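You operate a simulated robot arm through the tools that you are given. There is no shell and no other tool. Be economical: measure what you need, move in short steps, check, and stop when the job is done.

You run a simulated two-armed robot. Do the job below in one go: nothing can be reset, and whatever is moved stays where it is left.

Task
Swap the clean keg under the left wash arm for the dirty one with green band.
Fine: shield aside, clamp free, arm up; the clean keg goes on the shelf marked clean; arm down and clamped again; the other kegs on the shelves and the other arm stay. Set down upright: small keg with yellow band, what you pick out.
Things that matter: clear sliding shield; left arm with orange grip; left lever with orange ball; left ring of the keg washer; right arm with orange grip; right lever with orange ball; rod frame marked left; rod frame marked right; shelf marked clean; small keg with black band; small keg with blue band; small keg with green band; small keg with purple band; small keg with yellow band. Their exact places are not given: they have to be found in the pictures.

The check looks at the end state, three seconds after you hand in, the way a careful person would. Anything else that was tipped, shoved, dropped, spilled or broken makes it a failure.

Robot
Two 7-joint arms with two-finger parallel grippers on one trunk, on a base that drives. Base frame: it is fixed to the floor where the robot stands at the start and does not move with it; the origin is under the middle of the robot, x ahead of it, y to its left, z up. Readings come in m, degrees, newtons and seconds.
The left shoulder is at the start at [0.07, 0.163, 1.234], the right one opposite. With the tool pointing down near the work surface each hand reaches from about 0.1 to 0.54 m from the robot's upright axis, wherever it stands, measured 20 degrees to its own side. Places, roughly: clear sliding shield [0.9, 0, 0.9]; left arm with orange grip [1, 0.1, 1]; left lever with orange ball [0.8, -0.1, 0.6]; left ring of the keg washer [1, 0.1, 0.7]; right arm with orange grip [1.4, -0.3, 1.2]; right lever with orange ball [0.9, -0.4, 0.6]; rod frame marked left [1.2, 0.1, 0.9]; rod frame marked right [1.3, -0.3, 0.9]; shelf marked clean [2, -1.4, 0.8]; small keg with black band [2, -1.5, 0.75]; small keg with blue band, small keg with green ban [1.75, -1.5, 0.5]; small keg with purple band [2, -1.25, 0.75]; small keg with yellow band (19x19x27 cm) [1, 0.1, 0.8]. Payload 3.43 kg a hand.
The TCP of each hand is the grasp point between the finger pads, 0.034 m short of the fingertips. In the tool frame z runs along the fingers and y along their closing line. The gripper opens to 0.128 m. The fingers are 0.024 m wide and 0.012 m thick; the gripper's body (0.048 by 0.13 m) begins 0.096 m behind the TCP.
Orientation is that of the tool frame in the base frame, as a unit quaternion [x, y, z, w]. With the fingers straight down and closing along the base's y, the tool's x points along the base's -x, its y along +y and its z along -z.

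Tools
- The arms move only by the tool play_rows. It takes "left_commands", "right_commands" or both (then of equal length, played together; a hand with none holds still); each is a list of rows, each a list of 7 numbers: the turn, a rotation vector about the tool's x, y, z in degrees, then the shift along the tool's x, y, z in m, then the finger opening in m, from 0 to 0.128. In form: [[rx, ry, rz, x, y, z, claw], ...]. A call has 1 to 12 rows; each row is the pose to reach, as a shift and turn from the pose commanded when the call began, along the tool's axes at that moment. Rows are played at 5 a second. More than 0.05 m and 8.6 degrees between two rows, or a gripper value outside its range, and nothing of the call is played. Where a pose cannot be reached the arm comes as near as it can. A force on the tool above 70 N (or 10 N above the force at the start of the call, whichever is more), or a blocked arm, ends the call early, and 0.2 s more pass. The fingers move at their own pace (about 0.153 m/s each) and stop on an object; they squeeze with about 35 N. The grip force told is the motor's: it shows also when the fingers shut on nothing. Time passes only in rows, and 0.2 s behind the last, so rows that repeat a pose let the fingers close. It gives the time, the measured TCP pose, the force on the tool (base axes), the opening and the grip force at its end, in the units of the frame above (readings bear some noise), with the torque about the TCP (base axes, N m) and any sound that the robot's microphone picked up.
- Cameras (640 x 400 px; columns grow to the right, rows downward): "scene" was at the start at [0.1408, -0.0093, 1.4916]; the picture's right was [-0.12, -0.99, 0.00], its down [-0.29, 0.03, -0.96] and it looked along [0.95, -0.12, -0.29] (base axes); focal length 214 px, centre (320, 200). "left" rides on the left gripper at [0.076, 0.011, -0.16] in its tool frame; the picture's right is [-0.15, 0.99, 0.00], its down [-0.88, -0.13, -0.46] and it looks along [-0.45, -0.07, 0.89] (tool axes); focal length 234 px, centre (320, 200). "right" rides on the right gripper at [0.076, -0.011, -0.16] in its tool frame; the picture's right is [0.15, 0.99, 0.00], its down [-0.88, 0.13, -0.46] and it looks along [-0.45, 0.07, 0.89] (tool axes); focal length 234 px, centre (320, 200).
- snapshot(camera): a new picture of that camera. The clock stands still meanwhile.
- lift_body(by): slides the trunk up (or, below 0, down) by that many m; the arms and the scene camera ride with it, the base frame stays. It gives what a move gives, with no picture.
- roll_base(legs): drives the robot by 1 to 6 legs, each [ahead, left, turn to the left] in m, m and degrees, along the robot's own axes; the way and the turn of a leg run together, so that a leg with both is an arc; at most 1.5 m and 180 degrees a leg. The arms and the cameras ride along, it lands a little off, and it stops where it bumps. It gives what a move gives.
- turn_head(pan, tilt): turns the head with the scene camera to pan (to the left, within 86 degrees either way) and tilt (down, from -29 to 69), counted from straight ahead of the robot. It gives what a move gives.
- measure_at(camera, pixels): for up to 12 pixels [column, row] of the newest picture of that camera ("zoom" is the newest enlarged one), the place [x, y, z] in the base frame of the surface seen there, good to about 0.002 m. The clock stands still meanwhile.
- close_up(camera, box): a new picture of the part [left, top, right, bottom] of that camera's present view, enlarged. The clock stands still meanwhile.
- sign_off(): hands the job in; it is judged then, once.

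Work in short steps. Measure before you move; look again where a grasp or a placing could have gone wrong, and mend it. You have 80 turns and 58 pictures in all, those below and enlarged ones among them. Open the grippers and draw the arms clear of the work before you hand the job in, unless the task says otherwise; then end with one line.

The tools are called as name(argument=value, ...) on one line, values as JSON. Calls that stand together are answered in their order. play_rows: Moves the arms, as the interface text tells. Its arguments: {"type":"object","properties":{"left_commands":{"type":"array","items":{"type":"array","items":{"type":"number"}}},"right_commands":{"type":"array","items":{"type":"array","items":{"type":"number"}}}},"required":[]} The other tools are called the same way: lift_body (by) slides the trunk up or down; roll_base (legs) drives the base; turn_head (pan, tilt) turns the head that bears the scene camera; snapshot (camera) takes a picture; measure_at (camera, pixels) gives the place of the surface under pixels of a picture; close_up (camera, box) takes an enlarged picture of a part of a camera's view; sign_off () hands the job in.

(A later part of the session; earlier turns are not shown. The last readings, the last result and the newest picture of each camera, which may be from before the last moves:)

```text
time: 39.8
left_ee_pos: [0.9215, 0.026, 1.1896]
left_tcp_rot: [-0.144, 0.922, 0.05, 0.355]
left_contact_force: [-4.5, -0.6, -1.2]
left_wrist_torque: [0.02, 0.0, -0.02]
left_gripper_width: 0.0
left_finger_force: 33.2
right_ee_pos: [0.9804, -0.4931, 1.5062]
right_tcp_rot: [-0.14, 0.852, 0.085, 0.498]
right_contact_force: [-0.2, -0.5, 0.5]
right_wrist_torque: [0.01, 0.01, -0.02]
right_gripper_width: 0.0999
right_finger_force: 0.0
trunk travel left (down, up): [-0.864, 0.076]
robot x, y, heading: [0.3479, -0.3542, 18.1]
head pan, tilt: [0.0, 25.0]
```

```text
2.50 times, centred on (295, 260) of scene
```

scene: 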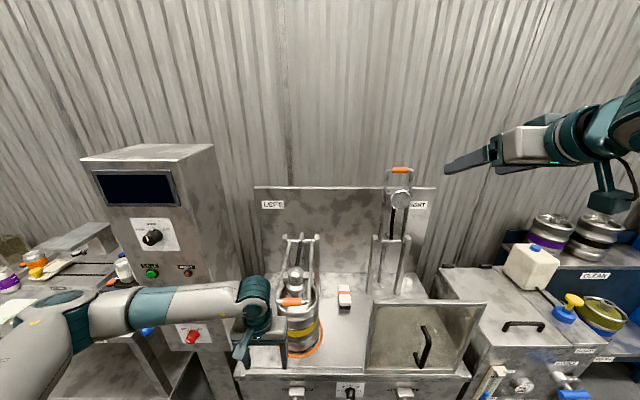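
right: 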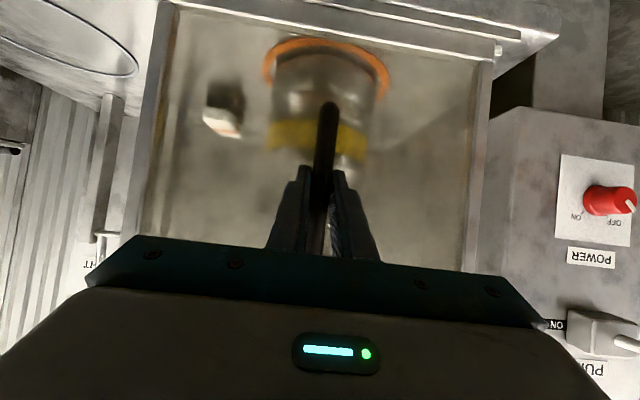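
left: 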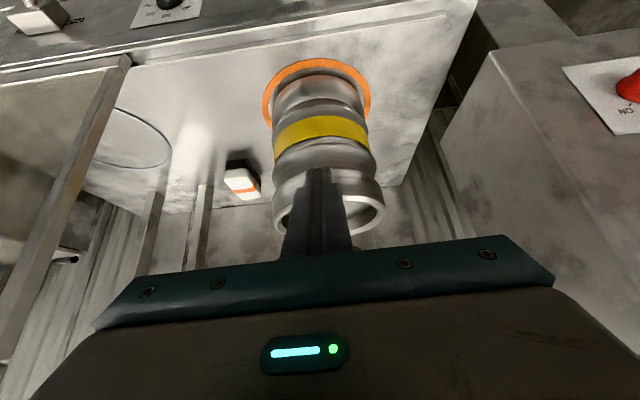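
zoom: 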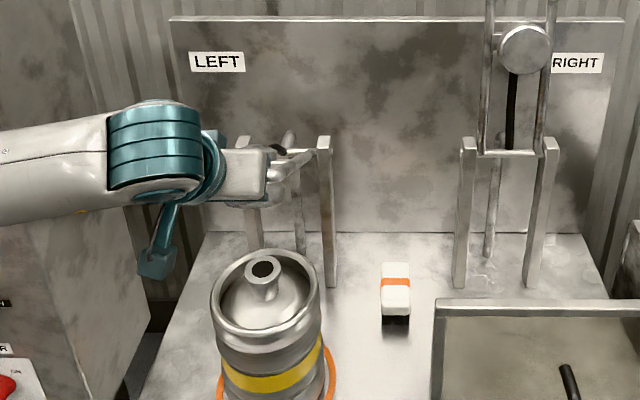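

The arm rises smoothly with light force and the keg stayed. I continue the arc to ~80°.

play_rows(left_commands=[[0, 0, 0, -0.0225, 0, -0.005, 0], [0, 0, 0, -0.0452, 0, -0.0098, 0], [0, 0, 0, -0.068, 0, -0.012, 0], [0, 0, 0, -0.0913, 0, -0.0133, 0], [0, 0, 0, -0.115, 0, -0.012, 0], [0, 0, 0, -0.1379, 0, -0.0097, 0], [0, 0, 0, -0.161, 0, -0.005, 0], [0, 0, 0, -0.183, 0, 0, 0], [0, 0, 0, -0.205, 0, 0.0078, 0], [0, 0, 0, -0.2267, 0, 0.0157, 0], [0, 0, 0, -0.247, 0, 0.026, 0], [0, 0, 0, -0.2678, 0, 0.0373, 0]])

close_up(camera="scene", box=[190, 140, 430, 330])

```text
time: 42.4
left_ee_pos: [1.1367, 0.092, 1.3411]
left_tcp_rot: [-0.144, 0.923, 0.05, 0.354]
left_contact_force: [-1.4, 0.6, -0.2]
left_wrist_torque: [0.0, 0.02, 0.06]
left_gripper_width: 0.0
left_finger_force: 32.8
right_ee_pos: [0.9826, -0.493, 1.5055]
right_tcp_rot: [-0.139, 0.853, 0.085, 0.497]
right_contact_force: [-0.7, -0.6, -0.3]
right_wrist_torque: [0.02, -0.02, 0.02]
right_gripper_width: 0.1
right_finger_force: 0.0
trunk travel left (down, up): [-0.864, 0.076]
robot x, y, heading: [0.3453, -0.3507, 17.9]
head pan, tilt: [0.0, 25.0]
```

```text
2.11 times, centred on (310, 235) of scene
```

zoom: 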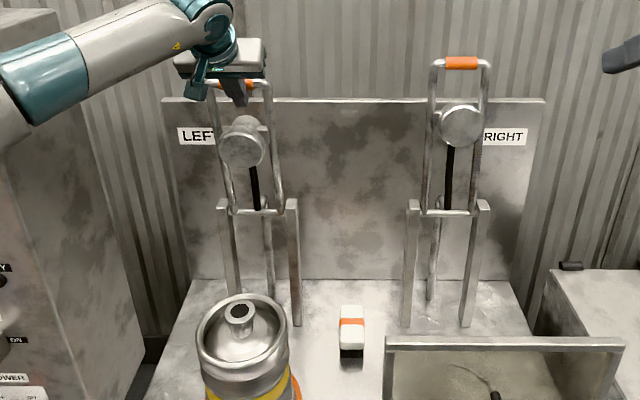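

Near vertical now. I finish slowly to ~96° like the right arm.

play_rows(left_commands=[[0, 0, 0, -0.0125, 0, 0.009, 0], [0, 0, 0, -0.025, 0, 0.018, 0], [0, 0, 0, -0.0375, 0, 0.027, 0], [0, 0, 0, -0.049, 0, 0.038, 0], [0, 0, 0, -0.06, 0, 0.049, 0], [0, 0, 0, -0.071, 0, 0.06, 0], [0, 0, 0, -0.074, 0, 0.063, 0]])

close_up(camera="scene", box=[190, 140, 430, 330])

```text
time: 44.0
left_ee_pos: [1.2236, 0.1218, 1.3448]
left_tcp_rot: [-0.143, 0.922, 0.049, 0.356]
left_contact_force: [0.1, 0.2, 0.5]
left_wrist_torque: [-0.01, -0.01, -0.05]
left_gripper_width: 0.0
left_finger_force: 33.4
left hand out of reach, approached as far as the arm can: row 7
right_ee_pos: [0.9812, -0.4928, 1.5064]
right_tcp_rot: [-0.138, 0.852, 0.083, 0.498]
right_contact_force: [-0.7, 0.5, -0.1]
right_wrist_torque: [-0.04, 0.0, -0.03]
right_gripper_width: 0.0998
right_finger_force: 0.0
trunk travel left (down, up): [-0.864, 0.076]
robot x, y, heading: [0.3487, -0.355, 18.0]
head pan, tilt: [0.0, 25.0]
```

```text
2.11 times, centred on (310, 235) of scene
```

zoom: 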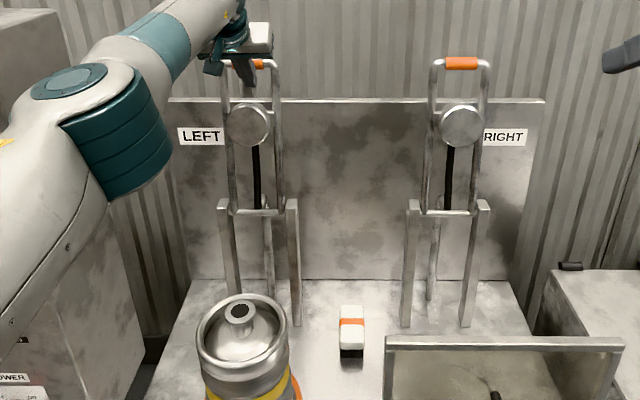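

It now matches the right arm. I draw the hand straight back and turn it to point down, then check the arm stays up.

play_rows(left_commands=[[0, 0, 0, 0.015, 0, -0.013, 0], [0, 0, 0, 0.037, 0, -0.033, 0], [0, 0, 0, 0.074, 0, -0.067, 0], [0, 7, 0, 0.11, 0, -0.1, 0], [0, 14, 0, 0.145, 0, -0.13, 0], [0, 21, 0, 0.18, 0, -0.16, 0], [0, 28, 0, 0.2, 0, -0.18, 0], [0, 35, 0, 0.21, 0, -0.19, 0.1], [0, 42, 0, 0.21, 0, -0.19, 0.12]])

snapshot(camera="scene")

snapshot(camera="left")

```text
refused: row 3 steps farther than a row can; nothing moved
```

```text
30 pictures are left
```

scene: 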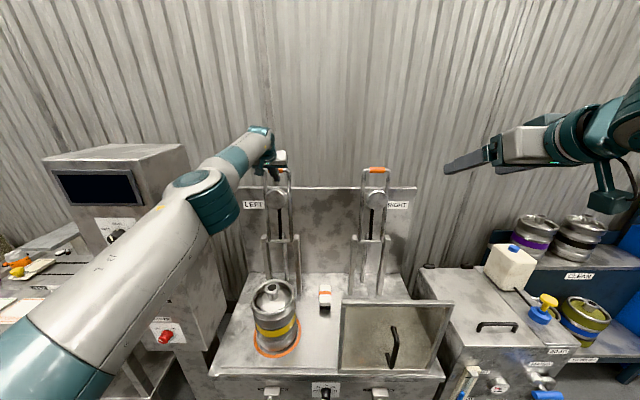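

```text
29 pictures are left
```

left: 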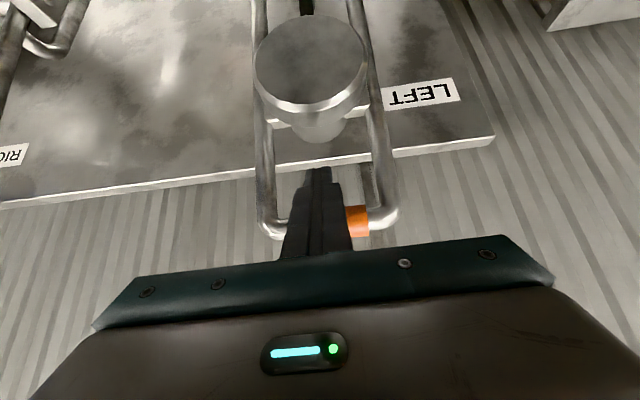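

Same move with smaller steps.

play_rows(left_commands=[[0, 0, 0, 0.015, 0, -0.013, 0], [0, 0, 0, 0.037, 0, -0.033, 0], [0, 0, 0, 0.07, 0, -0.063, 0], [0, 7, 0, 0.105, 0, -0.094, 0], [0, 14, 0, 0.138, 0, -0.124, 0], [0, 21, 0, 0.17, 0, -0.153, 0], [0, 28, 0, 0.2, 0, -0.18, 0], [0, 35, 0, 0.21, 0, -0.19, 0.1], [0, 42, 0, 0.21, 0, -0.19, 0.12]])

close_up(camera="scene", box=[210, 150, 430, 370])

```text
time: 46.0
left_ee_pos: [0.9539, 0.0344, 1.3434]
left_tcp_rot: [-0.151, 0.988, -0.005, 0.0]
left_contact_force: [-0.7, 0.3, -0.3]
left_wrist_torque: [-0.02, 0.04, -0.01]
left_gripper_width: 0.1201
left_finger_force: 0.1
right_ee_pos: [0.9835, -0.4933, 1.5046]
right_tcp_rot: [-0.139, 0.853, 0.084, 0.497]
right_contact_force: [0.3, 0.1, 0.2]
right_wrist_torque: [0.02, 0.03, 0.01]
right_gripper_width: 0.1003
right_finger_force: 0.0
trunk travel left (down, up): [-0.864, 0.076]
robot x, y, heading: [0.3423, -0.3506, 17.6]
head pan, tilt: [0.0, 25.0]
```

```text
1.82 times, centred on (320, 260) of scene
```

zoom: 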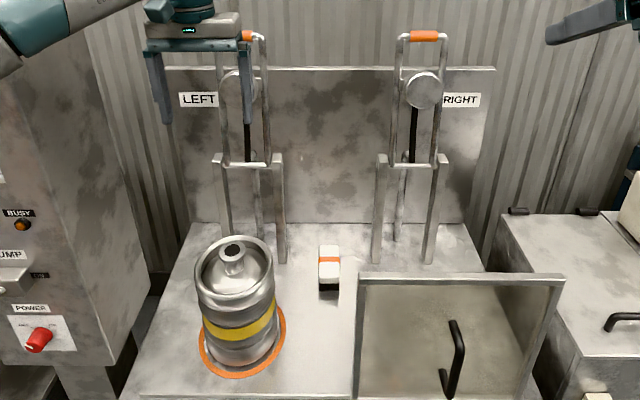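

The arm stays up. Now I measure the keg's neck and rim and the orange ring.

measure_at(camera="zoom", pixels=[[231, 245], [222, 250], [243, 250], [232, 262], [201, 262], [268, 255], [232, 290], [236, 237], [206, 352], [280, 335], [240, 372], [213, 285]])

```text
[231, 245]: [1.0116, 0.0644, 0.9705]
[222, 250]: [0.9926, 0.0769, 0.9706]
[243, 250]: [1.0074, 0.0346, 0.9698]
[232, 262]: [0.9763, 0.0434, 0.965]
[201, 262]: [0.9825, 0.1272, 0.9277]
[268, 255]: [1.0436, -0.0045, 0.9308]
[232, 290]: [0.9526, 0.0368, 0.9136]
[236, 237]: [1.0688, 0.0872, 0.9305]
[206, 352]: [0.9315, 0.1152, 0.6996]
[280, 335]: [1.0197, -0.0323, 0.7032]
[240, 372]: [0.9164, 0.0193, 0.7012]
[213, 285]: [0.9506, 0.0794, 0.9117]
```

Neck centre is at [1.003, 0.057], top z 0.970, Ø≈0.045, rim top 0.93. I fold the right arm back, then drive forward 5 cm to place the left hand above the neck.

play_rows(right_commands=[[0, 7.5, 0, 0, 0.011, -0.029, 0.1], [0, 15, 0, -0.001, 0.022, -0.058, 0.1], [0, 22.5, 0, -0.001, 0.033, -0.087, 0.1], [0, 30, 0, -0.002, 0.045, -0.116, 0.1], [0, 37.5, 0, -0.002, 0.056, -0.145, 0.1], [0, 45, 0, -0.003, 0.067, -0.174, 0.1], [0, 52.5, 0, -0.003, 0.078, -0.203, 0.1], [0, 60, 0, -0.004, 0.09, -0.233, 0.1]])

roll_base(legs=[[0.053, 0.006, 0]])

```text
time: 47.8
left_ee_pos: [0.9521, 0.0366, 1.3455]
left_tcp_rot: [-0.152, 0.988, -0.007, 0.001]
left_contact_force: [0.1, 0.8, -0.6]
left_wrist_torque: [-0.01, -0.04, -0.04]
left_gripper_width: 0.1199
left_finger_force: 0.1
right_ee_pos: [0.7597, -0.4706, 1.6254]
right_tcp_rot: [-0.162, 0.987, 0.003, 0.003]
right_contact_force: [-0.7, -0.1, -0.4]
right_wrist_torque: [-0.01, -0.01, 0.0]
right_gripper_width: 0.1003
right_finger_force: 0.1
trunk travel left (down, up): [-0.864, 0.076]
robot x, y, heading: [0.3457, -0.3553, 18.0]
head pan, tilt: [0.0, 25.0]
```

```text
time: 48.7
left_ee_pos: [0.9926, 0.0519, 1.3523]
left_tcp_rot: [-0.151, 0.988, -0.004, 0.006]
left_contact_force: [-0.9, -0.5, 0.3]
left_wrist_torque: [0.05, -0.14, 0.01]
left_gripper_width: 0.1203
left_finger_force: 0.0
right_ee_pos: [0.7993, -0.4581, 1.6289]
right_tcp_rot: [-0.162, 0.987, 0.005, 0.008]
right_contact_force: [-1.7, -2.2, 0.8]
right_wrist_torque: [0.07, -0.17, 0.06]
right_gripper_width: 0.0998
right_finger_force: 0.1
trunk travel left (down, up): [-0.864, 0.076]
robot x, y, heading: [0.394, -0.3313, 17.8]
head pan, tilt: [0.0, 25.0]
```

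The hand reading shows a slight pitch (z +7 mm); I check whether this is a transient or a bump by idling and looking down.

play_rows(left_commands=[[0, 0, 0, 0, 0, 0, 0.09], [0, 0, 0, 0, 0, 0, 0.09]])

turn_head(pan=0, tilt=55)

snapshot(camera="scene")

```text
time: 49.3
left_ee_pos: [0.9987, 0.0543, 1.3475]
left_tcp_rot: [-0.15, 0.989, -0.005, 0.003]
left_contact_force: [-0.8, 0.4, 1.0]
left_wrist_torque: [0.03, -0.03, -0.01]
left_gripper_width: 0.0899
left_finger_force: 0.2
right_ee_pos: [0.8041, -0.4555, 1.627]
right_tcp_rot: [-0.162, 0.987, 0.004, 0.007]
right_contact_force: [-0.2, -0.5, 0.6]
right_wrist_torque: [0.03, -0.02, 0.0]
right_gripper_width: 0.0999
right_finger_force: 0.0
trunk travel left (down, up): [-0.864, 0.076]
robot x, y, heading: [0.3922, -0.3321, 18.1]
head pan, tilt: [0.0, 25.0]
```

```text
time: 50.3
left_ee_pos: [1.0032, 0.0569, 1.3447]
left_tcp_rot: [-0.152, 0.988, -0.006, 0.001]
left_contact_force: [0.4, -0.1, -0.4]
left_wrist_torque: [-0.01, 0.04, -0.01]
left_gripper_width: 0.0901
left_finger_force: 0.1
right_ee_pos: [0.8121, -0.452, 1.6253]
right_tcp_rot: [-0.162, 0.987, 0.003, 0.005]
right_contact_force: [-0.2, 1.2, -0.4]
right_wrist_torque: [0.01, 0.01, 0.03]
right_gripper_width: 0.1001
right_finger_force: 0.0
trunk travel left (down, up): [-0.864, 0.076]
robot x, y, heading: [0.3965, -0.3321, 17.9]
head pan, tilt: [0.0, 55.0]
```

```text
27 pictures are left
```

scene: 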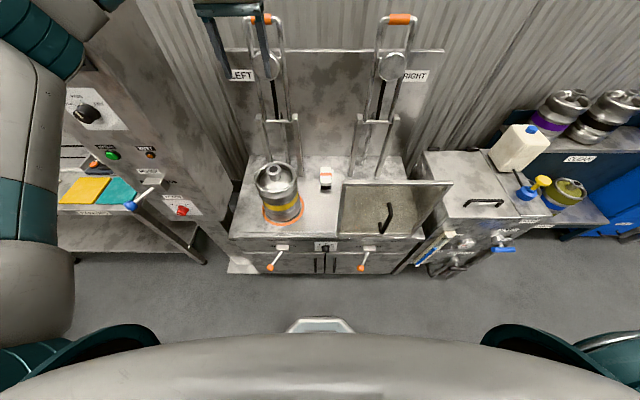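

That was only a transient: the left TCP settles exactly over the neck. Before lowering the trunk I check where the left arm's links are relative to the control cabinet and pump lever.

measure_at(camera="scene", pixels=[[28, 130], [55, 150], [62, 110], [70, 65], [100, 5], [60, 240], [72, 290], [130, 206], [150, 190], [115, 95]])

```text
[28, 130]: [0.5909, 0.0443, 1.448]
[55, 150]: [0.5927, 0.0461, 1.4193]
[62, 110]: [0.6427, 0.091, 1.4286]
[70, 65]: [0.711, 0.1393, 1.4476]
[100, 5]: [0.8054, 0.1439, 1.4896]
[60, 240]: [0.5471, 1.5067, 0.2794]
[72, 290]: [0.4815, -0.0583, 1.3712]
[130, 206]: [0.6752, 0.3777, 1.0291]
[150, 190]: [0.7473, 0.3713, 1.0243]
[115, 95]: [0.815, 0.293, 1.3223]
```

I need a better look at the gap between the left forearm and the cabinet; I pan the head left.

turn_head(pan=40, tilt=20)

snapshot(camera="scene")

```text
time: 51.4
left_ee_pos: [1.0033, 0.0559, 1.3467]
left_tcp_rot: [-0.151, 0.989, -0.006, 0.002]
left_contact_force: [-0.3, -0.6, -1.0]
left_wrist_torque: [-0.02, 0.02, -0.03]
left_gripper_width: 0.0901
left_finger_force: 0.1
right_ee_pos: [0.8103, -0.4531, 1.6252]
right_tcp_rot: [-0.163, 0.987, 0.003, 0.006]
right_contact_force: [0.5, 0.6, -0.7]
right_wrist_torque: [-0.01, 0.01, 0.01]
right_gripper_width: 0.0998
right_finger_force: 0.0
trunk travel left (down, up): [-0.864, 0.076]
robot x, y, heading: [0.3928, -0.3313, 18.1]
head pan, tilt: [40.0, 20.0]
```

```text
26 pictures are left
```

scene: 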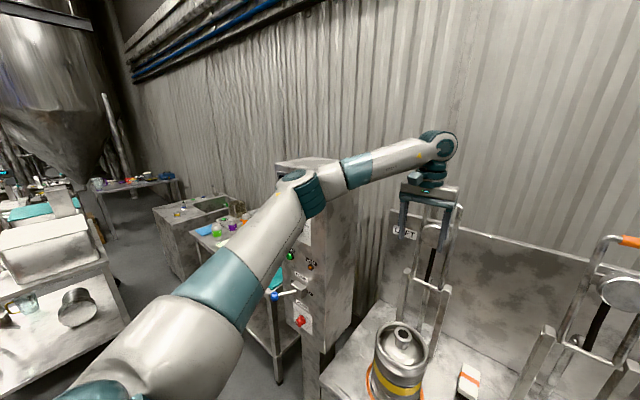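

measure_at(camera="scene", pixels=[[297, 175], [322, 200], [345, 175], [345, 187], [400, 155], [400, 166], [360, 250], [318, 345], [281, 170], [318, 230], [280, 250], [274, 295]])

```text
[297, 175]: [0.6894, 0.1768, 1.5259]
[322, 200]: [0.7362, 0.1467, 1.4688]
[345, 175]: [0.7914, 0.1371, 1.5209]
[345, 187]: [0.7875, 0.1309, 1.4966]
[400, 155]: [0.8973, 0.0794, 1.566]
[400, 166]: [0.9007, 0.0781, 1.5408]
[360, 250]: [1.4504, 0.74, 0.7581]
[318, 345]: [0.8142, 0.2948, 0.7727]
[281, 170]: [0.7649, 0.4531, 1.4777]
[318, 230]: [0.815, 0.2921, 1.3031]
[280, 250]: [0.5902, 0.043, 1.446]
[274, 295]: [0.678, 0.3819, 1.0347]
```

Gap between elbow and cabinet corner is about 7 cm and stays constant when lowering vertically. I lower the trunk 0.30 and check alignment in the left camera.

lift_body(by=-0.3)

snapshot(camera="left")

```text
time: 54.4
left_ee_pos: [1.0024, 0.0563, 1.0459]
left_tcp_rot: [-0.152, 0.988, -0.006, 0.002]
left_contact_force: [0.0, 0.7, -0.9]
left_wrist_torque: [0.02, -0.03, -0.03]
left_gripper_width: 0.0902
left_finger_force: 0.1
right_ee_pos: [0.8097, -0.4524, 1.3254]
right_tcp_rot: [-0.162, 0.987, 0.004, 0.005]
right_contact_force: [0.2, 0.8, 0.0]
right_wrist_torque: [0.01, 0.04, 0.01]
right_gripper_width: 0.0999
right_finger_force: 0.1
trunk travel left (down, up): [-0.564, 0.376]
robot x, y, heading: [0.3919, -0.3323, 18.0]
head pan, tilt: [40.0, 20.0]
```

```text
25 pictures are left
```

left: 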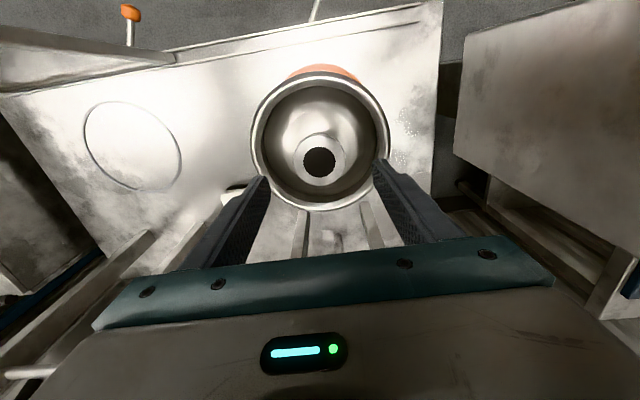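

measure_at(camera="left", pixels=[[296, 160], [343, 160], [320, 137], [320, 183], [250, 140], [389, 145], [320, 75], [318, 208], [290, 125], [320, 110], [275, 160], [365, 160]])

```text
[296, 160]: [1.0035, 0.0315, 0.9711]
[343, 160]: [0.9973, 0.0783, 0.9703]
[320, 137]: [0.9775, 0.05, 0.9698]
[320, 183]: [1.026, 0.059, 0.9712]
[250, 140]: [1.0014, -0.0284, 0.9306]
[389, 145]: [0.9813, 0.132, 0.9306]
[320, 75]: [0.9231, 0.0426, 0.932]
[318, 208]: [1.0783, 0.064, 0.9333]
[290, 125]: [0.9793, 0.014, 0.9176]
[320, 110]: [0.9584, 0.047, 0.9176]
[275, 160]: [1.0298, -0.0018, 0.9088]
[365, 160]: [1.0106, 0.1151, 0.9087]
```

Neck centre [1.002, 0.055], radius 24 mm, dish at z 0.917: aligned. I lower 0.087 (tips just above the dish) and close.

lift_body(by=-0.087)

play_rows(left_commands=[[0, 0, 0, 0, 0, 0, 0.06], [0, 0, 0, 0, 0, 0, 0.0], [0, 0, 0, 0, 0, 0, 0.0], [0, 0, 0, 0, 0, 0, 0.0], [0, 0, 0, 0, 0, 0, 0.0]])

lift_body(by=0.03)

```text
time: 55.6
left_ee_pos: [1.0017, 0.0567, 0.9574]
left_tcp_rot: [-0.151, 0.988, -0.006, 0.002]
left_contact_force: [-0.6, 0.0, -0.5]
left_wrist_torque: [0.03, -0.01, 0.01]
left_gripper_width: 0.0902
left_finger_force: 0.1
right_ee_pos: [0.8102, -0.4522, 1.238]
right_tcp_rot: [-0.163, 0.987, 0.004, 0.005]
right_contact_force: [-0.2, 0.4, 0.2]
right_wrist_torque: [0.0, -0.01, 0.04]
right_gripper_width: 0.1
right_finger_force: 0.2
trunk travel left (down, up): [-0.477, 0.463]
robot x, y, heading: [0.3901, -0.3312, 17.9]
head pan, tilt: [40.0, 20.0]
```

```text
time: 56.8
left_ee_pos: [1.0023, 0.0563, 0.9579]
left_tcp_rot: [-0.15, 0.989, -0.005, 0.002]
left_contact_force: [0.6, -2.2, 0.0]
left_wrist_torque: [0.43, -0.2, -0.09]
left_gripper_width: 0.0545
left_finger_force: 35.0
right_ee_pos: [0.8105, -0.4536, 1.2386]
right_tcp_rot: [-0.161, 0.987, 0.004, 0.005]
right_contact_force: [0.3, -0.3, 0.1]
right_wrist_torque: [-0.01, -0.03, 0.01]
right_gripper_width: 0.1001
right_finger_force: 0.1
trunk travel left (down, up): [-0.477, 0.463]
robot x, y, heading: [0.3923, -0.3305, 17.8]
head pan, tilt: [40.0, 20.0]
```

```text
time: 57.5
left_ee_pos: [1.0043, 0.0578, 0.9859]
left_tcp_rot: [-0.151, 0.989, -0.006, 0.0]
left_contact_force: [0.3, 1.0, -11.9]
left_wrist_torque: [0.01, 0.01, 0.04]
left_gripper_width: 0.0546
left_finger_force: 35.0
right_ee_pos: [0.8117, -0.452, 1.2686]
right_tcp_rot: [-0.162, 0.987, 0.003, 0.004]
right_contact_force: [0.6, 0.3, -0.1]
right_wrist_torque: [-0.02, 0.04, 0.03]
right_gripper_width: 0.1004
right_finger_force: 0.0
trunk travel left (down, up): [-0.507, 0.433]
robot x, y, heading: [0.3923, -0.3304, 17.9]
head pan, tilt: [40.0, 20.0]
```

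The keg is held (≈12 N, steady). I lift it 0.25 more, back off 0.4 m and look toward the shelves.

lift_body(by=0.25)

roll_base(legs=[[-0.4, 0, 0]])

turn_head(pan=-50, tilt=20)

snapshot(camera="scene")

```text
time: 60.1
left_ee_pos: [1.003, 0.0574, 1.238]
left_tcp_rot: [-0.152, 0.988, -0.007, 0.001]
left_contact_force: [0.0, -0.4, -11.2]
left_wrist_torque: [-0.03, 0.01, -0.02]
left_gripper_width: 0.0544
left_finger_force: 35.1
right_ee_pos: [0.8125, -0.4515, 1.5181]
right_tcp_rot: [-0.162, 0.987, 0.003, 0.005]
right_contact_force: [-0.4, -0.1, 0.4]
right_wrist_torque: [-0.03, 0.01, 0.01]
right_gripper_width: 0.0999
right_finger_force: 0.0
trunk travel left (down, up): [-0.757, 0.183]
robot x, y, heading: [0.3927, -0.3301, 17.8]
head pan, tilt: [40.0, 20.0]
```

```text
time: 62.6
left_ee_pos: [0.6255, -0.0636, 1.2357]
left_tcp_rot: [-0.151, 0.989, -0.006, 0.0]
left_contact_force: [1.0, -0.5, -12.4]
left_wrist_torque: [0.0, -0.01, 0.01]
left_gripper_width: 0.0546
left_finger_force: 35.1
right_ee_pos: [0.4356, -0.5736, 1.5177]
right_tcp_rot: [-0.162, 0.987, 0.003, 0.004]
right_contact_force: [-0.6, -0.1, -1.0]
right_wrist_torque: [0.02, 0.03, 0.04]
right_gripper_width: 0.1
right_finger_force: 0.1
trunk travel left (down, up): [-0.757, 0.183]
robot x, y, heading: [0.0147, -0.4527, 18.0]
head pan, tilt: [40.0, 20.0]
```

```text
time: 64.2
left_ee_pos: [0.6245, -0.064, 1.2373]
left_tcp_rot: [-0.152, 0.988, -0.006, 0.001]
left_contact_force: [0.8, -0.6, -11.6]
left_wrist_torque: [0.02, -0.01, 0.0]
left_gripper_width: 0.0549
left_finger_force: 34.9
right_ee_pos: [0.4333, -0.5739, 1.5181]
right_tcp_rot: [-0.163, 0.987, 0.003, 0.004]
right_contact_force: [-0.4, -0.7, 0.4]
right_wrist_torque: [0.01, -0.01, 0.0]
right_gripper_width: 0.0998
right_finger_force: 0.1
trunk travel left (down, up): [-0.757, 0.183]
robot x, y, heading: [0.0114, -0.4529, 18.1]
head pan, tilt: [-50.0, 20.0]
```

```text
24 pictures are left
```

scene: 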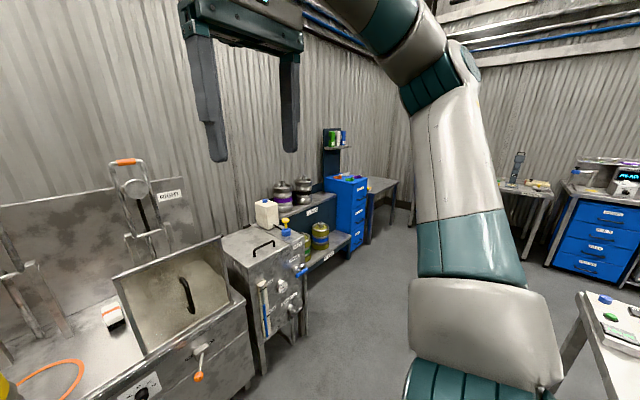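

I enlarge the shelf region.

close_up(camera="scene", box=[240, 160, 390, 280])

```text
3.33 times, centred on (315, 220) of scene
```

zoom: 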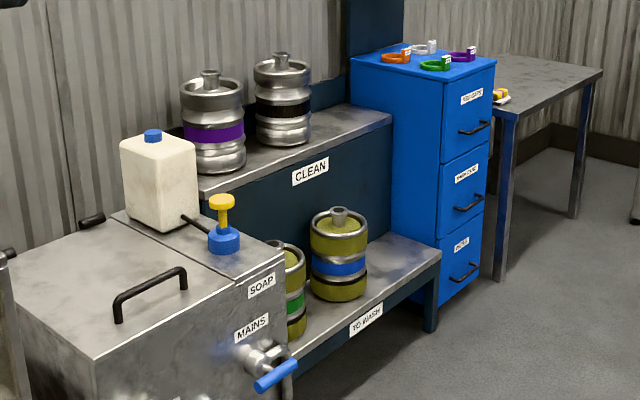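

measure_at(camera="zoom", pixels=[[203, 195], [390, 122], [350, 110], [209, 72], [281, 55], [215, 165], [285, 140], [300, 362], [437, 255], [338, 212], [292, 245], [385, 270]])

measure_at(camera="zoom", pixels=[[290, 365], [278, 245], [220, 235], [275, 375], [395, 180], [445, 300], [370, 240], [330, 120], [322, 225], [352, 225], [320, 170], [302, 330]])

```text
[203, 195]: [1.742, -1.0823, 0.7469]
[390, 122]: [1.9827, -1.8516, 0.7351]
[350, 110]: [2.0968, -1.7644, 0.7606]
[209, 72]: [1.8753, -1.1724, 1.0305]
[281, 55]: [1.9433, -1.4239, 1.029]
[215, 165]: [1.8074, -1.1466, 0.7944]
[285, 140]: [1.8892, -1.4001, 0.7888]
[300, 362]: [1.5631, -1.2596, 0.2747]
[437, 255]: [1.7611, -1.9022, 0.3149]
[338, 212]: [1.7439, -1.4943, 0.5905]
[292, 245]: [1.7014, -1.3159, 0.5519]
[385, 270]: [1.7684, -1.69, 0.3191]
```

```text
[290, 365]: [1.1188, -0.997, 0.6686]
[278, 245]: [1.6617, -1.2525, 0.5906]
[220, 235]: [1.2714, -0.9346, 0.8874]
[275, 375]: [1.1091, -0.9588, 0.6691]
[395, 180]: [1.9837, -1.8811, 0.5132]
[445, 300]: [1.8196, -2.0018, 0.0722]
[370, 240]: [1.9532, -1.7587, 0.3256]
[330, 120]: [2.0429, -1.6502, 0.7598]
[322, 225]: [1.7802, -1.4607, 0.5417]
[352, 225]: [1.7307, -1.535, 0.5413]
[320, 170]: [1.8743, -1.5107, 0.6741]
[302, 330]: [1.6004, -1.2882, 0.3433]
```

Shelf axes match the washer's. Free spot on the clean shelf is right of the black keg at about [2.04,-1.655], shelf top z 0.760. I check obstacles on the right side of the room and my base's front.

measure_at(camera="scene", pixels=[[580, 295], [575, 340], [600, 400], [552, 265], [525, 240], [400, 350], [390, 250], [560, 390]])

turn_head(pan=0, tilt=69)

snapshot(camera="scene")

```text
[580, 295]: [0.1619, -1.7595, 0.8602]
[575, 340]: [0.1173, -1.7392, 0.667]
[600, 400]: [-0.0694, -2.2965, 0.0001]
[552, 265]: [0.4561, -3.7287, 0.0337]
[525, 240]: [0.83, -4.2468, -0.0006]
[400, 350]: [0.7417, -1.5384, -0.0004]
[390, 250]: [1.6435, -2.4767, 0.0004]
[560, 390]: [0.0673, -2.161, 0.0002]
```

```text
time: 65.4
left_ee_pos: [0.6255, -0.064, 1.2367]
left_tcp_rot: [-0.152, 0.988, -0.006, 0.0]
left_contact_force: [1.0, -0.8, -10.7]
left_wrist_torque: [0.0, 0.0, 0.0]
left_gripper_width: 0.0545
left_finger_force: 34.7
right_ee_pos: [0.4335, -0.5739, 1.518]
right_tcp_rot: [-0.162, 0.987, 0.003, 0.004]
right_contact_force: [-0.8, 0.0, 0.1]
right_wrist_torque: [-0.01, -0.04, 0.01]
right_gripper_width: 0.0996
right_finger_force: 0.2
trunk travel left (down, up): [-0.757, 0.183]
robot x, y, heading: [0.0153, -0.452, 17.9]
head pan, tilt: [0.0, 68.8]
```

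```text
22 pictures are left
```

scene: 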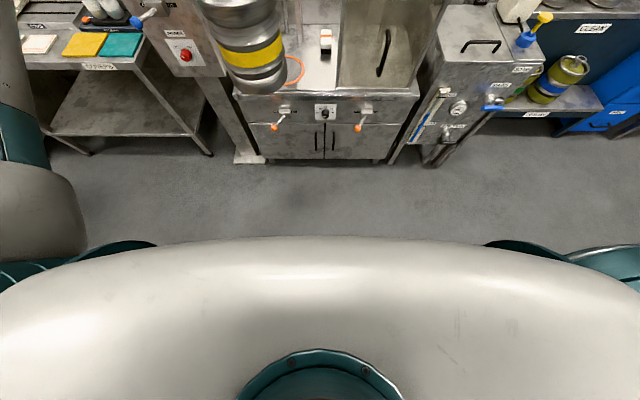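

A white table corner is at [0.16,-1.76]; I route around it: raise 0.1, go right 0.55, then diagonally right and ahead to stand in front of the shelves. A right-hand camera picture then shows my base front.

lift_body(by=0.1)

roll_base(legs=[[0, -0.55, 0], [0.35, -1.4, 0]])

turn_head(pan=0, tilt=35)

snapshot(camera="scene")

snapshot(camera="right")

```text
time: 66.8
left_ee_pos: [0.6247, -0.064, 1.3374]
left_tcp_rot: [-0.151, 0.988, -0.006, 0.001]
left_contact_force: [-0.7, 0.0, -11.6]
left_wrist_torque: [0.0, -0.03, -0.02]
left_gripper_width: 0.0545
left_finger_force: 35.0
right_ee_pos: [0.4339, -0.5742, 1.6187]
right_tcp_rot: [-0.163, 0.987, 0.003, 0.005]
right_contact_force: [0.2, 0.4, -0.2]
right_wrist_torque: [0.02, -0.03, -0.03]
right_gripper_width: 0.1001
right_finger_force: 0.0
trunk travel left (down, up): [-0.857, 0.083]
robot x, y, heading: [0.0142, -0.4521, 18.0]
head pan, tilt: [0.0, 68.8]
```

```text
time: 76.7
left_ee_pos: [1.5575, -1.8242, 1.3367]
left_tcp_rot: [-0.146, 0.989, -0.006, 0.0]
left_contact_force: [0.3, 0.6, -11.6]
left_wrist_torque: [-0.01, 0.04, 0.02]
left_gripper_width: 0.0544
left_finger_force: 35.2
right_ee_pos: [1.3603, -2.3319, 1.6178]
right_tcp_rot: [-0.156, 0.988, 0.003, 0.004]
right_contact_force: [0.3, 0.5, 0.1]
right_wrist_torque: [0.01, 0.02, -0.03]
right_gripper_width: 0.1002
right_finger_force: 0.1
trunk travel left (down, up): [-0.857, 0.083]
robot x, y, heading: [0.9434, -2.2081, 17.4]
head pan, tilt: [0.0, 68.8]
```

```text
time: 77.7
left_ee_pos: [1.559, -1.8255, 1.3369]
left_tcp_rot: [-0.146, 0.989, -0.006, 0.002]
left_contact_force: [-0.1, 0.4, -11.9]
left_wrist_torque: [0.02, -0.02, -0.03]
left_gripper_width: 0.0547
left_finger_force: 35.4
right_ee_pos: [1.3606, -2.3335, 1.6187]
right_tcp_rot: [-0.155, 0.988, 0.003, 0.005]
right_contact_force: [0.5, 0.1, 0.2]
right_wrist_torque: [-0.01, 0.02, -0.04]
right_gripper_width: 0.1
right_finger_force: 0.1
trunk travel left (down, up): [-0.857, 0.083]
robot x, y, heading: [0.947, -2.2053, 17.1]
head pan, tilt: [0.0, 35.0]
```

```text
21 pictures are left
```

scene: 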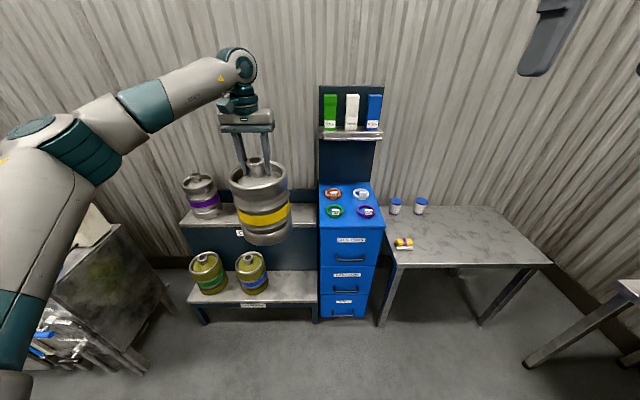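

```text
20 pictures are left
```

right: 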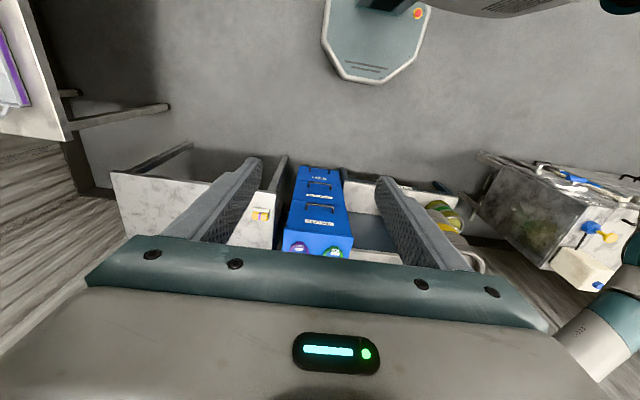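

measure_at(camera="right", pixels=[[365, 82], [385, 82], [345, 72], [405, 60]])

measure_at(camera="scene", pixels=[[185, 222], [317, 222], [197, 176], [321, 188], [321, 225], [204, 257], [249, 255], [195, 301], [316, 298], [305, 210], [228, 210], [312, 192]])

```text
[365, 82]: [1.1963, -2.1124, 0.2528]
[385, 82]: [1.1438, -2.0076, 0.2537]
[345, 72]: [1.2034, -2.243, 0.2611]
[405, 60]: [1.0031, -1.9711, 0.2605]
```

```text
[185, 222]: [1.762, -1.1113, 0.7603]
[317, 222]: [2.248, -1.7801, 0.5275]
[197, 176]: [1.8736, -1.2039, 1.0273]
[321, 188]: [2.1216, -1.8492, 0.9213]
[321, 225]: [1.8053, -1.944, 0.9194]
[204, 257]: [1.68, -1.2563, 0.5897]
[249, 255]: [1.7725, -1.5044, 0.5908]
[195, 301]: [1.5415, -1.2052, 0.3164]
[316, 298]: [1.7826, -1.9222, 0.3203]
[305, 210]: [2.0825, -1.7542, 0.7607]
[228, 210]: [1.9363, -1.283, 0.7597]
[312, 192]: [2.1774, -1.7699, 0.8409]
```

My base front is 0.27 m ahead of its axis, so there's room. I drive 0.495 ahead and 0.02 left so the keg hangs over the free spot, then read the pose.

roll_base(legs=[[0.495, 0.02, 0.4]])

play_rows(left_commands=[[0, 0, 0, 0, 0, 0, 0], [0, 0, 0, 0, 0, 0, 0], [0, 0, 0, 0, 0, 0, 0], [0, 0, 0, 0, 0, 0, 0], [0, 0, 0, 0, 0, 0, 0]])

snapshot(camera="scene")

```text
time: 80.6
left_ee_pos: [2.0167, -1.6579, 1.3379]
left_tcp_rot: [-0.148, 0.989, -0.006, 0.002]
left_contact_force: [0.1, 0.1, -11.6]
left_wrist_torque: [-0.01, -0.03, 0.03]
left_gripper_width: 0.0546
left_finger_force: 35.5
right_ee_pos: [1.8216, -2.1653, 1.6189]
right_tcp_rot: [-0.159, 0.987, 0.004, 0.006]
right_contact_force: [-0.1, 0.3, 0.3]
right_wrist_torque: [0.01, -0.03, 0.0]
right_gripper_width: 0.0999
right_finger_force: 0.1
trunk travel left (down, up): [-0.857, 0.083]
robot x, y, heading: [1.4034, -2.0432, 17.9]
head pan, tilt: [0.0, 35.0]
```

```text
time: 81.8
left_ee_pos: [2.0178, -1.6577, 1.3365]
left_tcp_rot: [-0.148, 0.989, -0.006, 0.001]
left_contact_force: [0.0, -0.2, -11.3]
left_wrist_torque: [0.03, 0.01, 0.0]
left_gripper_width: 0.0545
left_finger_force: 34.5
right_ee_pos: [1.8231, -2.1643, 1.6177]
right_tcp_rot: [-0.158, 0.987, 0.003, 0.005]
right_contact_force: [0.6, 0.1, 0.1]
right_wrist_torque: [0.02, -0.02, 0.0]
right_gripper_width: 0.0999
right_finger_force: 0.1
trunk travel left (down, up): [-0.857, 0.083]
robot x, y, heading: [1.409, -2.0406, 17.5]
head pan, tilt: [0.0, 35.0]
```

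```text
19 pictures are left
```

scene: 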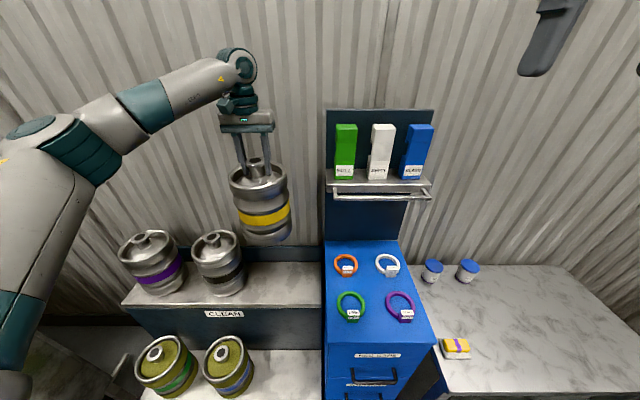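

measure_at(camera="scene", pixels=[[300, 308], [300, 290], [300, 266], [315, 252], [242, 245], [218, 233], [208, 240], [228, 240], [150, 236], [158, 353], [225, 350], [324, 280]])

```text
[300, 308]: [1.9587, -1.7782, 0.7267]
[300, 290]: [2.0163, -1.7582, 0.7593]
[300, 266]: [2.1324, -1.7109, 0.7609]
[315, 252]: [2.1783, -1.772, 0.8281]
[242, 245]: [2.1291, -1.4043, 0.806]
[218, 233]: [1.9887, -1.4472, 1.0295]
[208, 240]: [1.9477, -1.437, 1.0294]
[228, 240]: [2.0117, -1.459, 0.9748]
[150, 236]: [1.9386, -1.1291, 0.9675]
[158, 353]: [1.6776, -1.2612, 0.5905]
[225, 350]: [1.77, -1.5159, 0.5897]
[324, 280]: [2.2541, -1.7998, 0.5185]
```

The black keg's neck is at ≈[1.968,-1.445]; I fine-shift the hand 1.3 cm ahead and 2.9 cm right, then lower 0.30.

play_rows(left_commands=[[0, 0, 0, -0.006, -0.014, 0, 0], [0, 0, 0, -0.013, -0.029, 0, 0], [0, 0, 0, -0.013, -0.029, 0, 0]])

lift_body(by=-0.3)

snapshot(camera="scene")

```text
time: 82.6
left_ee_pos: [2.0384, -1.6802, 1.3377]
left_tcp_rot: [-0.147, 0.989, -0.007, 0.002]
left_contact_force: [-0.2, 0.3, -11.9]
left_wrist_torque: [0.01, 0.01, -0.03]
left_gripper_width: 0.0545
left_finger_force: 34.5
right_ee_pos: [1.8233, -2.1635, 1.6192]
right_tcp_rot: [-0.159, 0.987, 0.003, 0.005]
right_contact_force: [-0.3, 0.8, -0.8]
right_wrist_torque: [0.0, -0.02, -0.01]
right_gripper_width: 0.1002
right_finger_force: 0.0
trunk travel left (down, up): [-0.857, 0.083]
robot x, y, heading: [1.4089, -2.0437, 17.3]
head pan, tilt: [0.0, 35.0]
```

```text
time: 85.6
left_ee_pos: [2.039, -1.6824, 1.0373]
left_tcp_rot: [-0.149, 0.989, -0.006, 0.001]
left_contact_force: [-0.3, -0.6, -12.2]
left_wrist_torque: [0.02, 0.01, 0.0]
left_gripper_width: 0.0545
left_finger_force: 35.0
right_ee_pos: [1.8234, -2.1654, 1.3183]
right_tcp_rot: [-0.159, 0.987, 0.004, 0.005]
right_contact_force: [0.3, 0.0, 0.1]
right_wrist_torque: [0.01, 0.01, 0.03]
right_gripper_width: 0.1001
right_finger_force: 0.0
trunk travel left (down, up): [-0.557, 0.383]
robot x, y, heading: [1.4054, -2.0433, 17.3]
head pan, tilt: [0.0, 35.0]
```

```text
18 pictures are left
```

scene: 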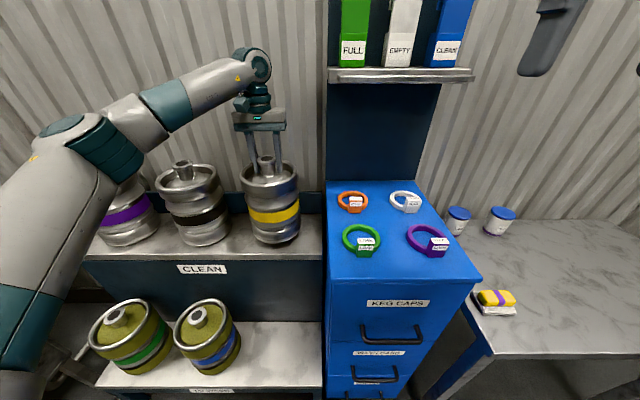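

The keg hangs centred with gaps both sides, ~2 cm above the shelf. I lower the rest.

lift_body(by=-0.018)

```text
time: 86.3
left_ee_pos: [2.0381, -1.6806, 1.0192]
left_tcp_rot: [-0.147, 0.989, -0.005, 0.0]
left_contact_force: [0.0, 0.5, -11.2]
left_wrist_torque: [0.02, -0.01, 0.03]
left_gripper_width: 0.0545
left_finger_force: 35.5
right_ee_pos: [1.8241, -2.1642, 1.3008]
right_tcp_rot: [-0.159, 0.987, 0.003, 0.005]
right_contact_force: [0.8, -1.1, 0.1]
right_wrist_torque: [-0.01, -0.01, -0.06]
right_gripper_width: 0.0999
right_finger_force: 0.0
trunk travel left (down, up): [-0.539, 0.401]
robot x, y, heading: [1.4061, -2.0409, 17.6]
head pan, tilt: [0.0, 35.0]
```

lift_body(by=-0.003)

```text
time: 86.8
left_ee_pos: [2.0373, -1.682, 1.0185]
left_tcp_rot: [-0.147, 0.989, -0.006, 0.002]
left_contact_force: [1.1, -1.0, 2.5]
left_wrist_torque: [0.78, 0.42, 0.0]
left_gripper_width: 0.0543
left_finger_force: 34.8
right_ee_pos: [1.8218, -2.1643, 1.2981]
right_tcp_rot: [-0.159, 0.987, 0.003, 0.004]
right_contact_force: [0.9, 0.3, 0.9]
right_wrist_torque: [0.03, -0.01, -0.03]
right_gripper_width: 0.1001
right_finger_force: 0.0
trunk travel left (down, up): [-0.536, 0.404]
robot x, y, heading: [1.4048, -2.0418, 17.3]
head pan, tilt: [0.0, 35.0]
```

The keg rests on the shelf (weight off the hand). I open, rise 0.3, back off and turn 30° left to approach the green keg with my elbow clear of the soap tank.

play_rows(left_commands=[[0, 0, 0, 0, 0, 0, 0.075], [0, 0, 0, 0, 0, 0, 0.09], [0, 0, 0, 0, 0, 0, 0.09]])

lift_body(by=0.3)

roll_base(legs=[[-0.25, 0, 0], [0, 0, 30]])

snapshot(camera="scene")

```text
time: 87.6
left_ee_pos: [2.0366, -1.6814, 1.0159]
left_tcp_rot: [-0.147, 0.989, -0.006, 0.001]
left_contact_force: [-0.3, 0.3, 0.1]
left_wrist_torque: [0.02, 0.02, 0.05]
left_gripper_width: 0.09
left_finger_force: 0.0
right_ee_pos: [1.8219, -2.1646, 1.2982]
right_tcp_rot: [-0.158, 0.987, 0.004, 0.005]
right_contact_force: [-0.3, -0.8, 0.0]
right_wrist_torque: [-0.02, 0.02, -0.03]
right_gripper_width: 0.1
right_finger_force: 0.1
trunk travel left (down, up): [-0.536, 0.404]
robot x, y, heading: [1.4039, -2.0394, 17.4]
head pan, tilt: [0.0, 35.0]
```

```text
time: 90.6
left_ee_pos: [2.0381, -1.681, 1.318]
left_tcp_rot: [-0.147, 0.989, -0.006, 0.001]
left_contact_force: [0.0, 0.2, 0.5]
left_wrist_torque: [0.01, 0.0, -0.02]
left_gripper_width: 0.0902
left_finger_force: 0.1
right_ee_pos: [1.8235, -2.165, 1.5973]
right_tcp_rot: [-0.159, 0.987, 0.004, 0.005]
right_contact_force: [-0.1, 1.1, 0.1]
right_wrist_torque: [0.03, 0.04, -0.01]
right_gripper_width: 0.1003
right_finger_force: 0.0
trunk travel left (down, up): [-0.836, 0.104]
robot x, y, heading: [1.4063, -2.0431, 17.4]
head pan, tilt: [0.0, 35.0]
```

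```text
time: 93.9
left_ee_pos: [1.53, -1.489, 1.3168]
left_tcp_rot: [-0.401, 0.916, -0.005, 0.003]
left_contact_force: [-0.7, 0.3, -0.9]
left_wrist_torque: [-0.02, 0.01, 0.0]
left_gripper_width: 0.0901
left_finger_force: 0.0
right_ee_pos: [1.5879, -2.0147, 1.5985]
right_tcp_rot: [-0.412, 0.911, 0.006, 0.004]
right_contact_force: [1.1, -0.2, -0.1]
right_wrist_torque: [0.02, -0.02, 0.0]
right_gripper_width: 0.0998
right_finger_force: 0.1
trunk travel left (down, up): [-0.836, 0.104]
robot x, y, heading: [1.1653, -2.1172, 47.9]
head pan, tilt: [0.0, 35.0]
```

```text
17 pictures are left
```

scene: 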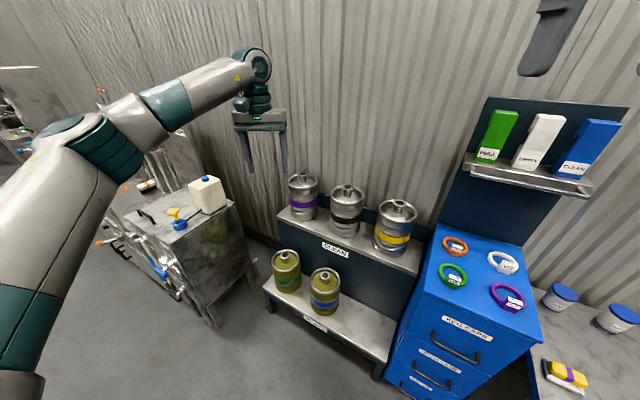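

The yellow keg stands upright on the clean shelf. I enlarge the dirty kegs to get the green one's neck.

close_up(camera="scene", box=[240, 170, 420, 350])

```text
2.22 times, centred on (330, 260) of scene
```

zoom: 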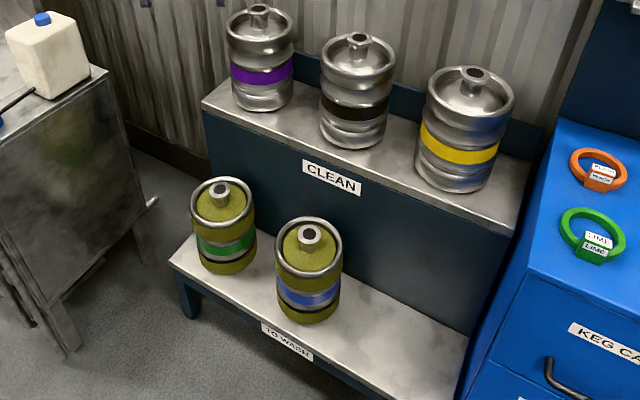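

measure_at(camera="zoom", pixels=[[212, 187], [228, 187], [220, 182], [220, 196], [192, 195], [252, 195], [222, 222], [205, 205], [140, 215], [155, 203], [100, 70], [235, 300]])

```text
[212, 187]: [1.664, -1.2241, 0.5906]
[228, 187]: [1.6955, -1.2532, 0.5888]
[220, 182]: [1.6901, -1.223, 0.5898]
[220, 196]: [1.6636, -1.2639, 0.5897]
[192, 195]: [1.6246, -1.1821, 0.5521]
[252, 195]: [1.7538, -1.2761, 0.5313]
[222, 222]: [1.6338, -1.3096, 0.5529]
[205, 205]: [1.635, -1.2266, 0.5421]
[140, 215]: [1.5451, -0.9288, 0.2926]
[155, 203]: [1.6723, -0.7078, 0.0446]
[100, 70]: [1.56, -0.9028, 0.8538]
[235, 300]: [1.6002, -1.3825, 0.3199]
```

Green neck centre ≈[1.679,-1.240], top z 0.590. I drive the hand over it and lower in part.

roll_base(legs=[[0.283, 0.056, 0]])

play_rows(left_commands=[[0, 0, 0, 0, 0, 0, 0.09], [0, 0, 0, 0, 0, 0, 0.09], [0, 0, 0, 0, 0, 0, 0.09], [0, 0, 0, 0, 0, 0, 0.09]])

```text
time: 95.9
left_ee_pos: [1.6757, -1.2425, 1.3181]
left_tcp_rot: [-0.401, 0.916, -0.004, 0.003]
left_contact_force: [0.1, -0.1, 0.0]
left_wrist_torque: [0.02, 0.01, 0.02]
left_gripper_width: 0.0902
left_finger_force: 0.1
right_ee_pos: [1.7342, -1.7692, 1.5979]
right_tcp_rot: [-0.413, 0.911, 0.006, 0.005]
right_contact_force: [0.5, -0.4, -0.5]
right_wrist_torque: [0.03, -0.01, -0.01]
right_gripper_width: 0.1
right_finger_force: 0.1
trunk travel left (down, up): [-0.836, 0.104]
robot x, y, heading: [1.3158, -1.8689, 47.7]
head pan, tilt: [0.0, 35.0]
```

```text
time: 96.9
left_ee_pos: [1.6756, -1.2413, 1.3161]
left_tcp_rot: [-0.402, 0.916, -0.004, 0.003]
left_contact_force: [1.0, -0.1, 0.3]
left_wrist_torque: [0.0, 0.01, 0.02]
left_gripper_width: 0.0901
left_finger_force: 0.1
right_ee_pos: [1.7342, -1.7673, 1.5977]
right_tcp_rot: [-0.412, 0.911, 0.005, 0.004]
right_contact_force: [-0.1, 0.9, 0.9]
right_wrist_torque: [-0.03, 0.02, 0.02]
right_gripper_width: 0.0999
right_finger_force: 0.0
trunk travel left (down, up): [-0.836, 0.104]
robot x, y, heading: [1.3119, -1.8668, 48.0]
head pan, tilt: [0.0, 35.0]
```

Before lowering, I check where the right elbow would come down near the blue cabinet.

turn_head(pan=-60, tilt=40)

snapshot(camera="scene")

```text
time: 98.2
left_ee_pos: [1.6761, -1.2415, 1.3159]
left_tcp_rot: [-0.401, 0.916, -0.004, 0.003]
left_contact_force: [-0.4, -0.4, -0.6]
left_wrist_torque: [0.02, -0.01, 0.0]
left_gripper_width: 0.0899
left_finger_force: 0.0
right_ee_pos: [1.7344, -1.767, 1.5978]
right_tcp_rot: [-0.412, 0.911, 0.005, 0.004]
right_contact_force: [-0.3, 0.2, 0.5]
right_wrist_torque: [-0.06, 0.02, 0.05]
right_gripper_width: 0.1001
right_finger_force: 0.1
trunk travel left (down, up): [-0.836, 0.104]
robot x, y, heading: [1.3142, -1.8686, 47.9]
head pan, tilt: [-60.0, 40.0]
```

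```text
15 pictures are left
```

scene: 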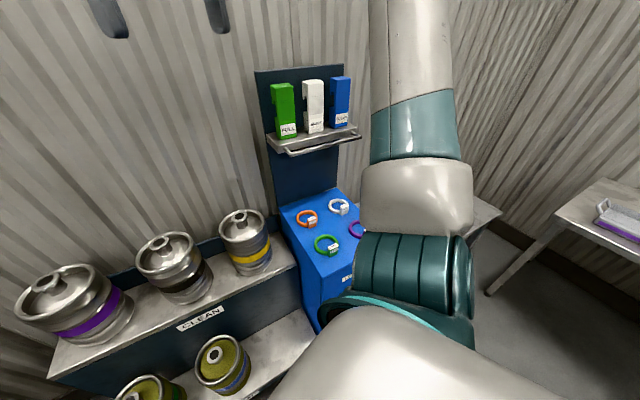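

measure_at(camera="scene", pixels=[[410, 265], [360, 270], [415, 190], [365, 200], [372, 150], [415, 130], [375, 60], [410, 30], [470, 260], [440, 5]])

```text
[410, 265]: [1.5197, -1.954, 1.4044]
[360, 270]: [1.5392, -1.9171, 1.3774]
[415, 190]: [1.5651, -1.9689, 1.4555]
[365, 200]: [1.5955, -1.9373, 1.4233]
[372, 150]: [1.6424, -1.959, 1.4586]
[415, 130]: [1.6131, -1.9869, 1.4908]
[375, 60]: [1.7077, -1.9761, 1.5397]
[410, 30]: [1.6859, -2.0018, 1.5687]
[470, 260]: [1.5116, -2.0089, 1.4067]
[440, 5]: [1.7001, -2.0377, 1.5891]
```

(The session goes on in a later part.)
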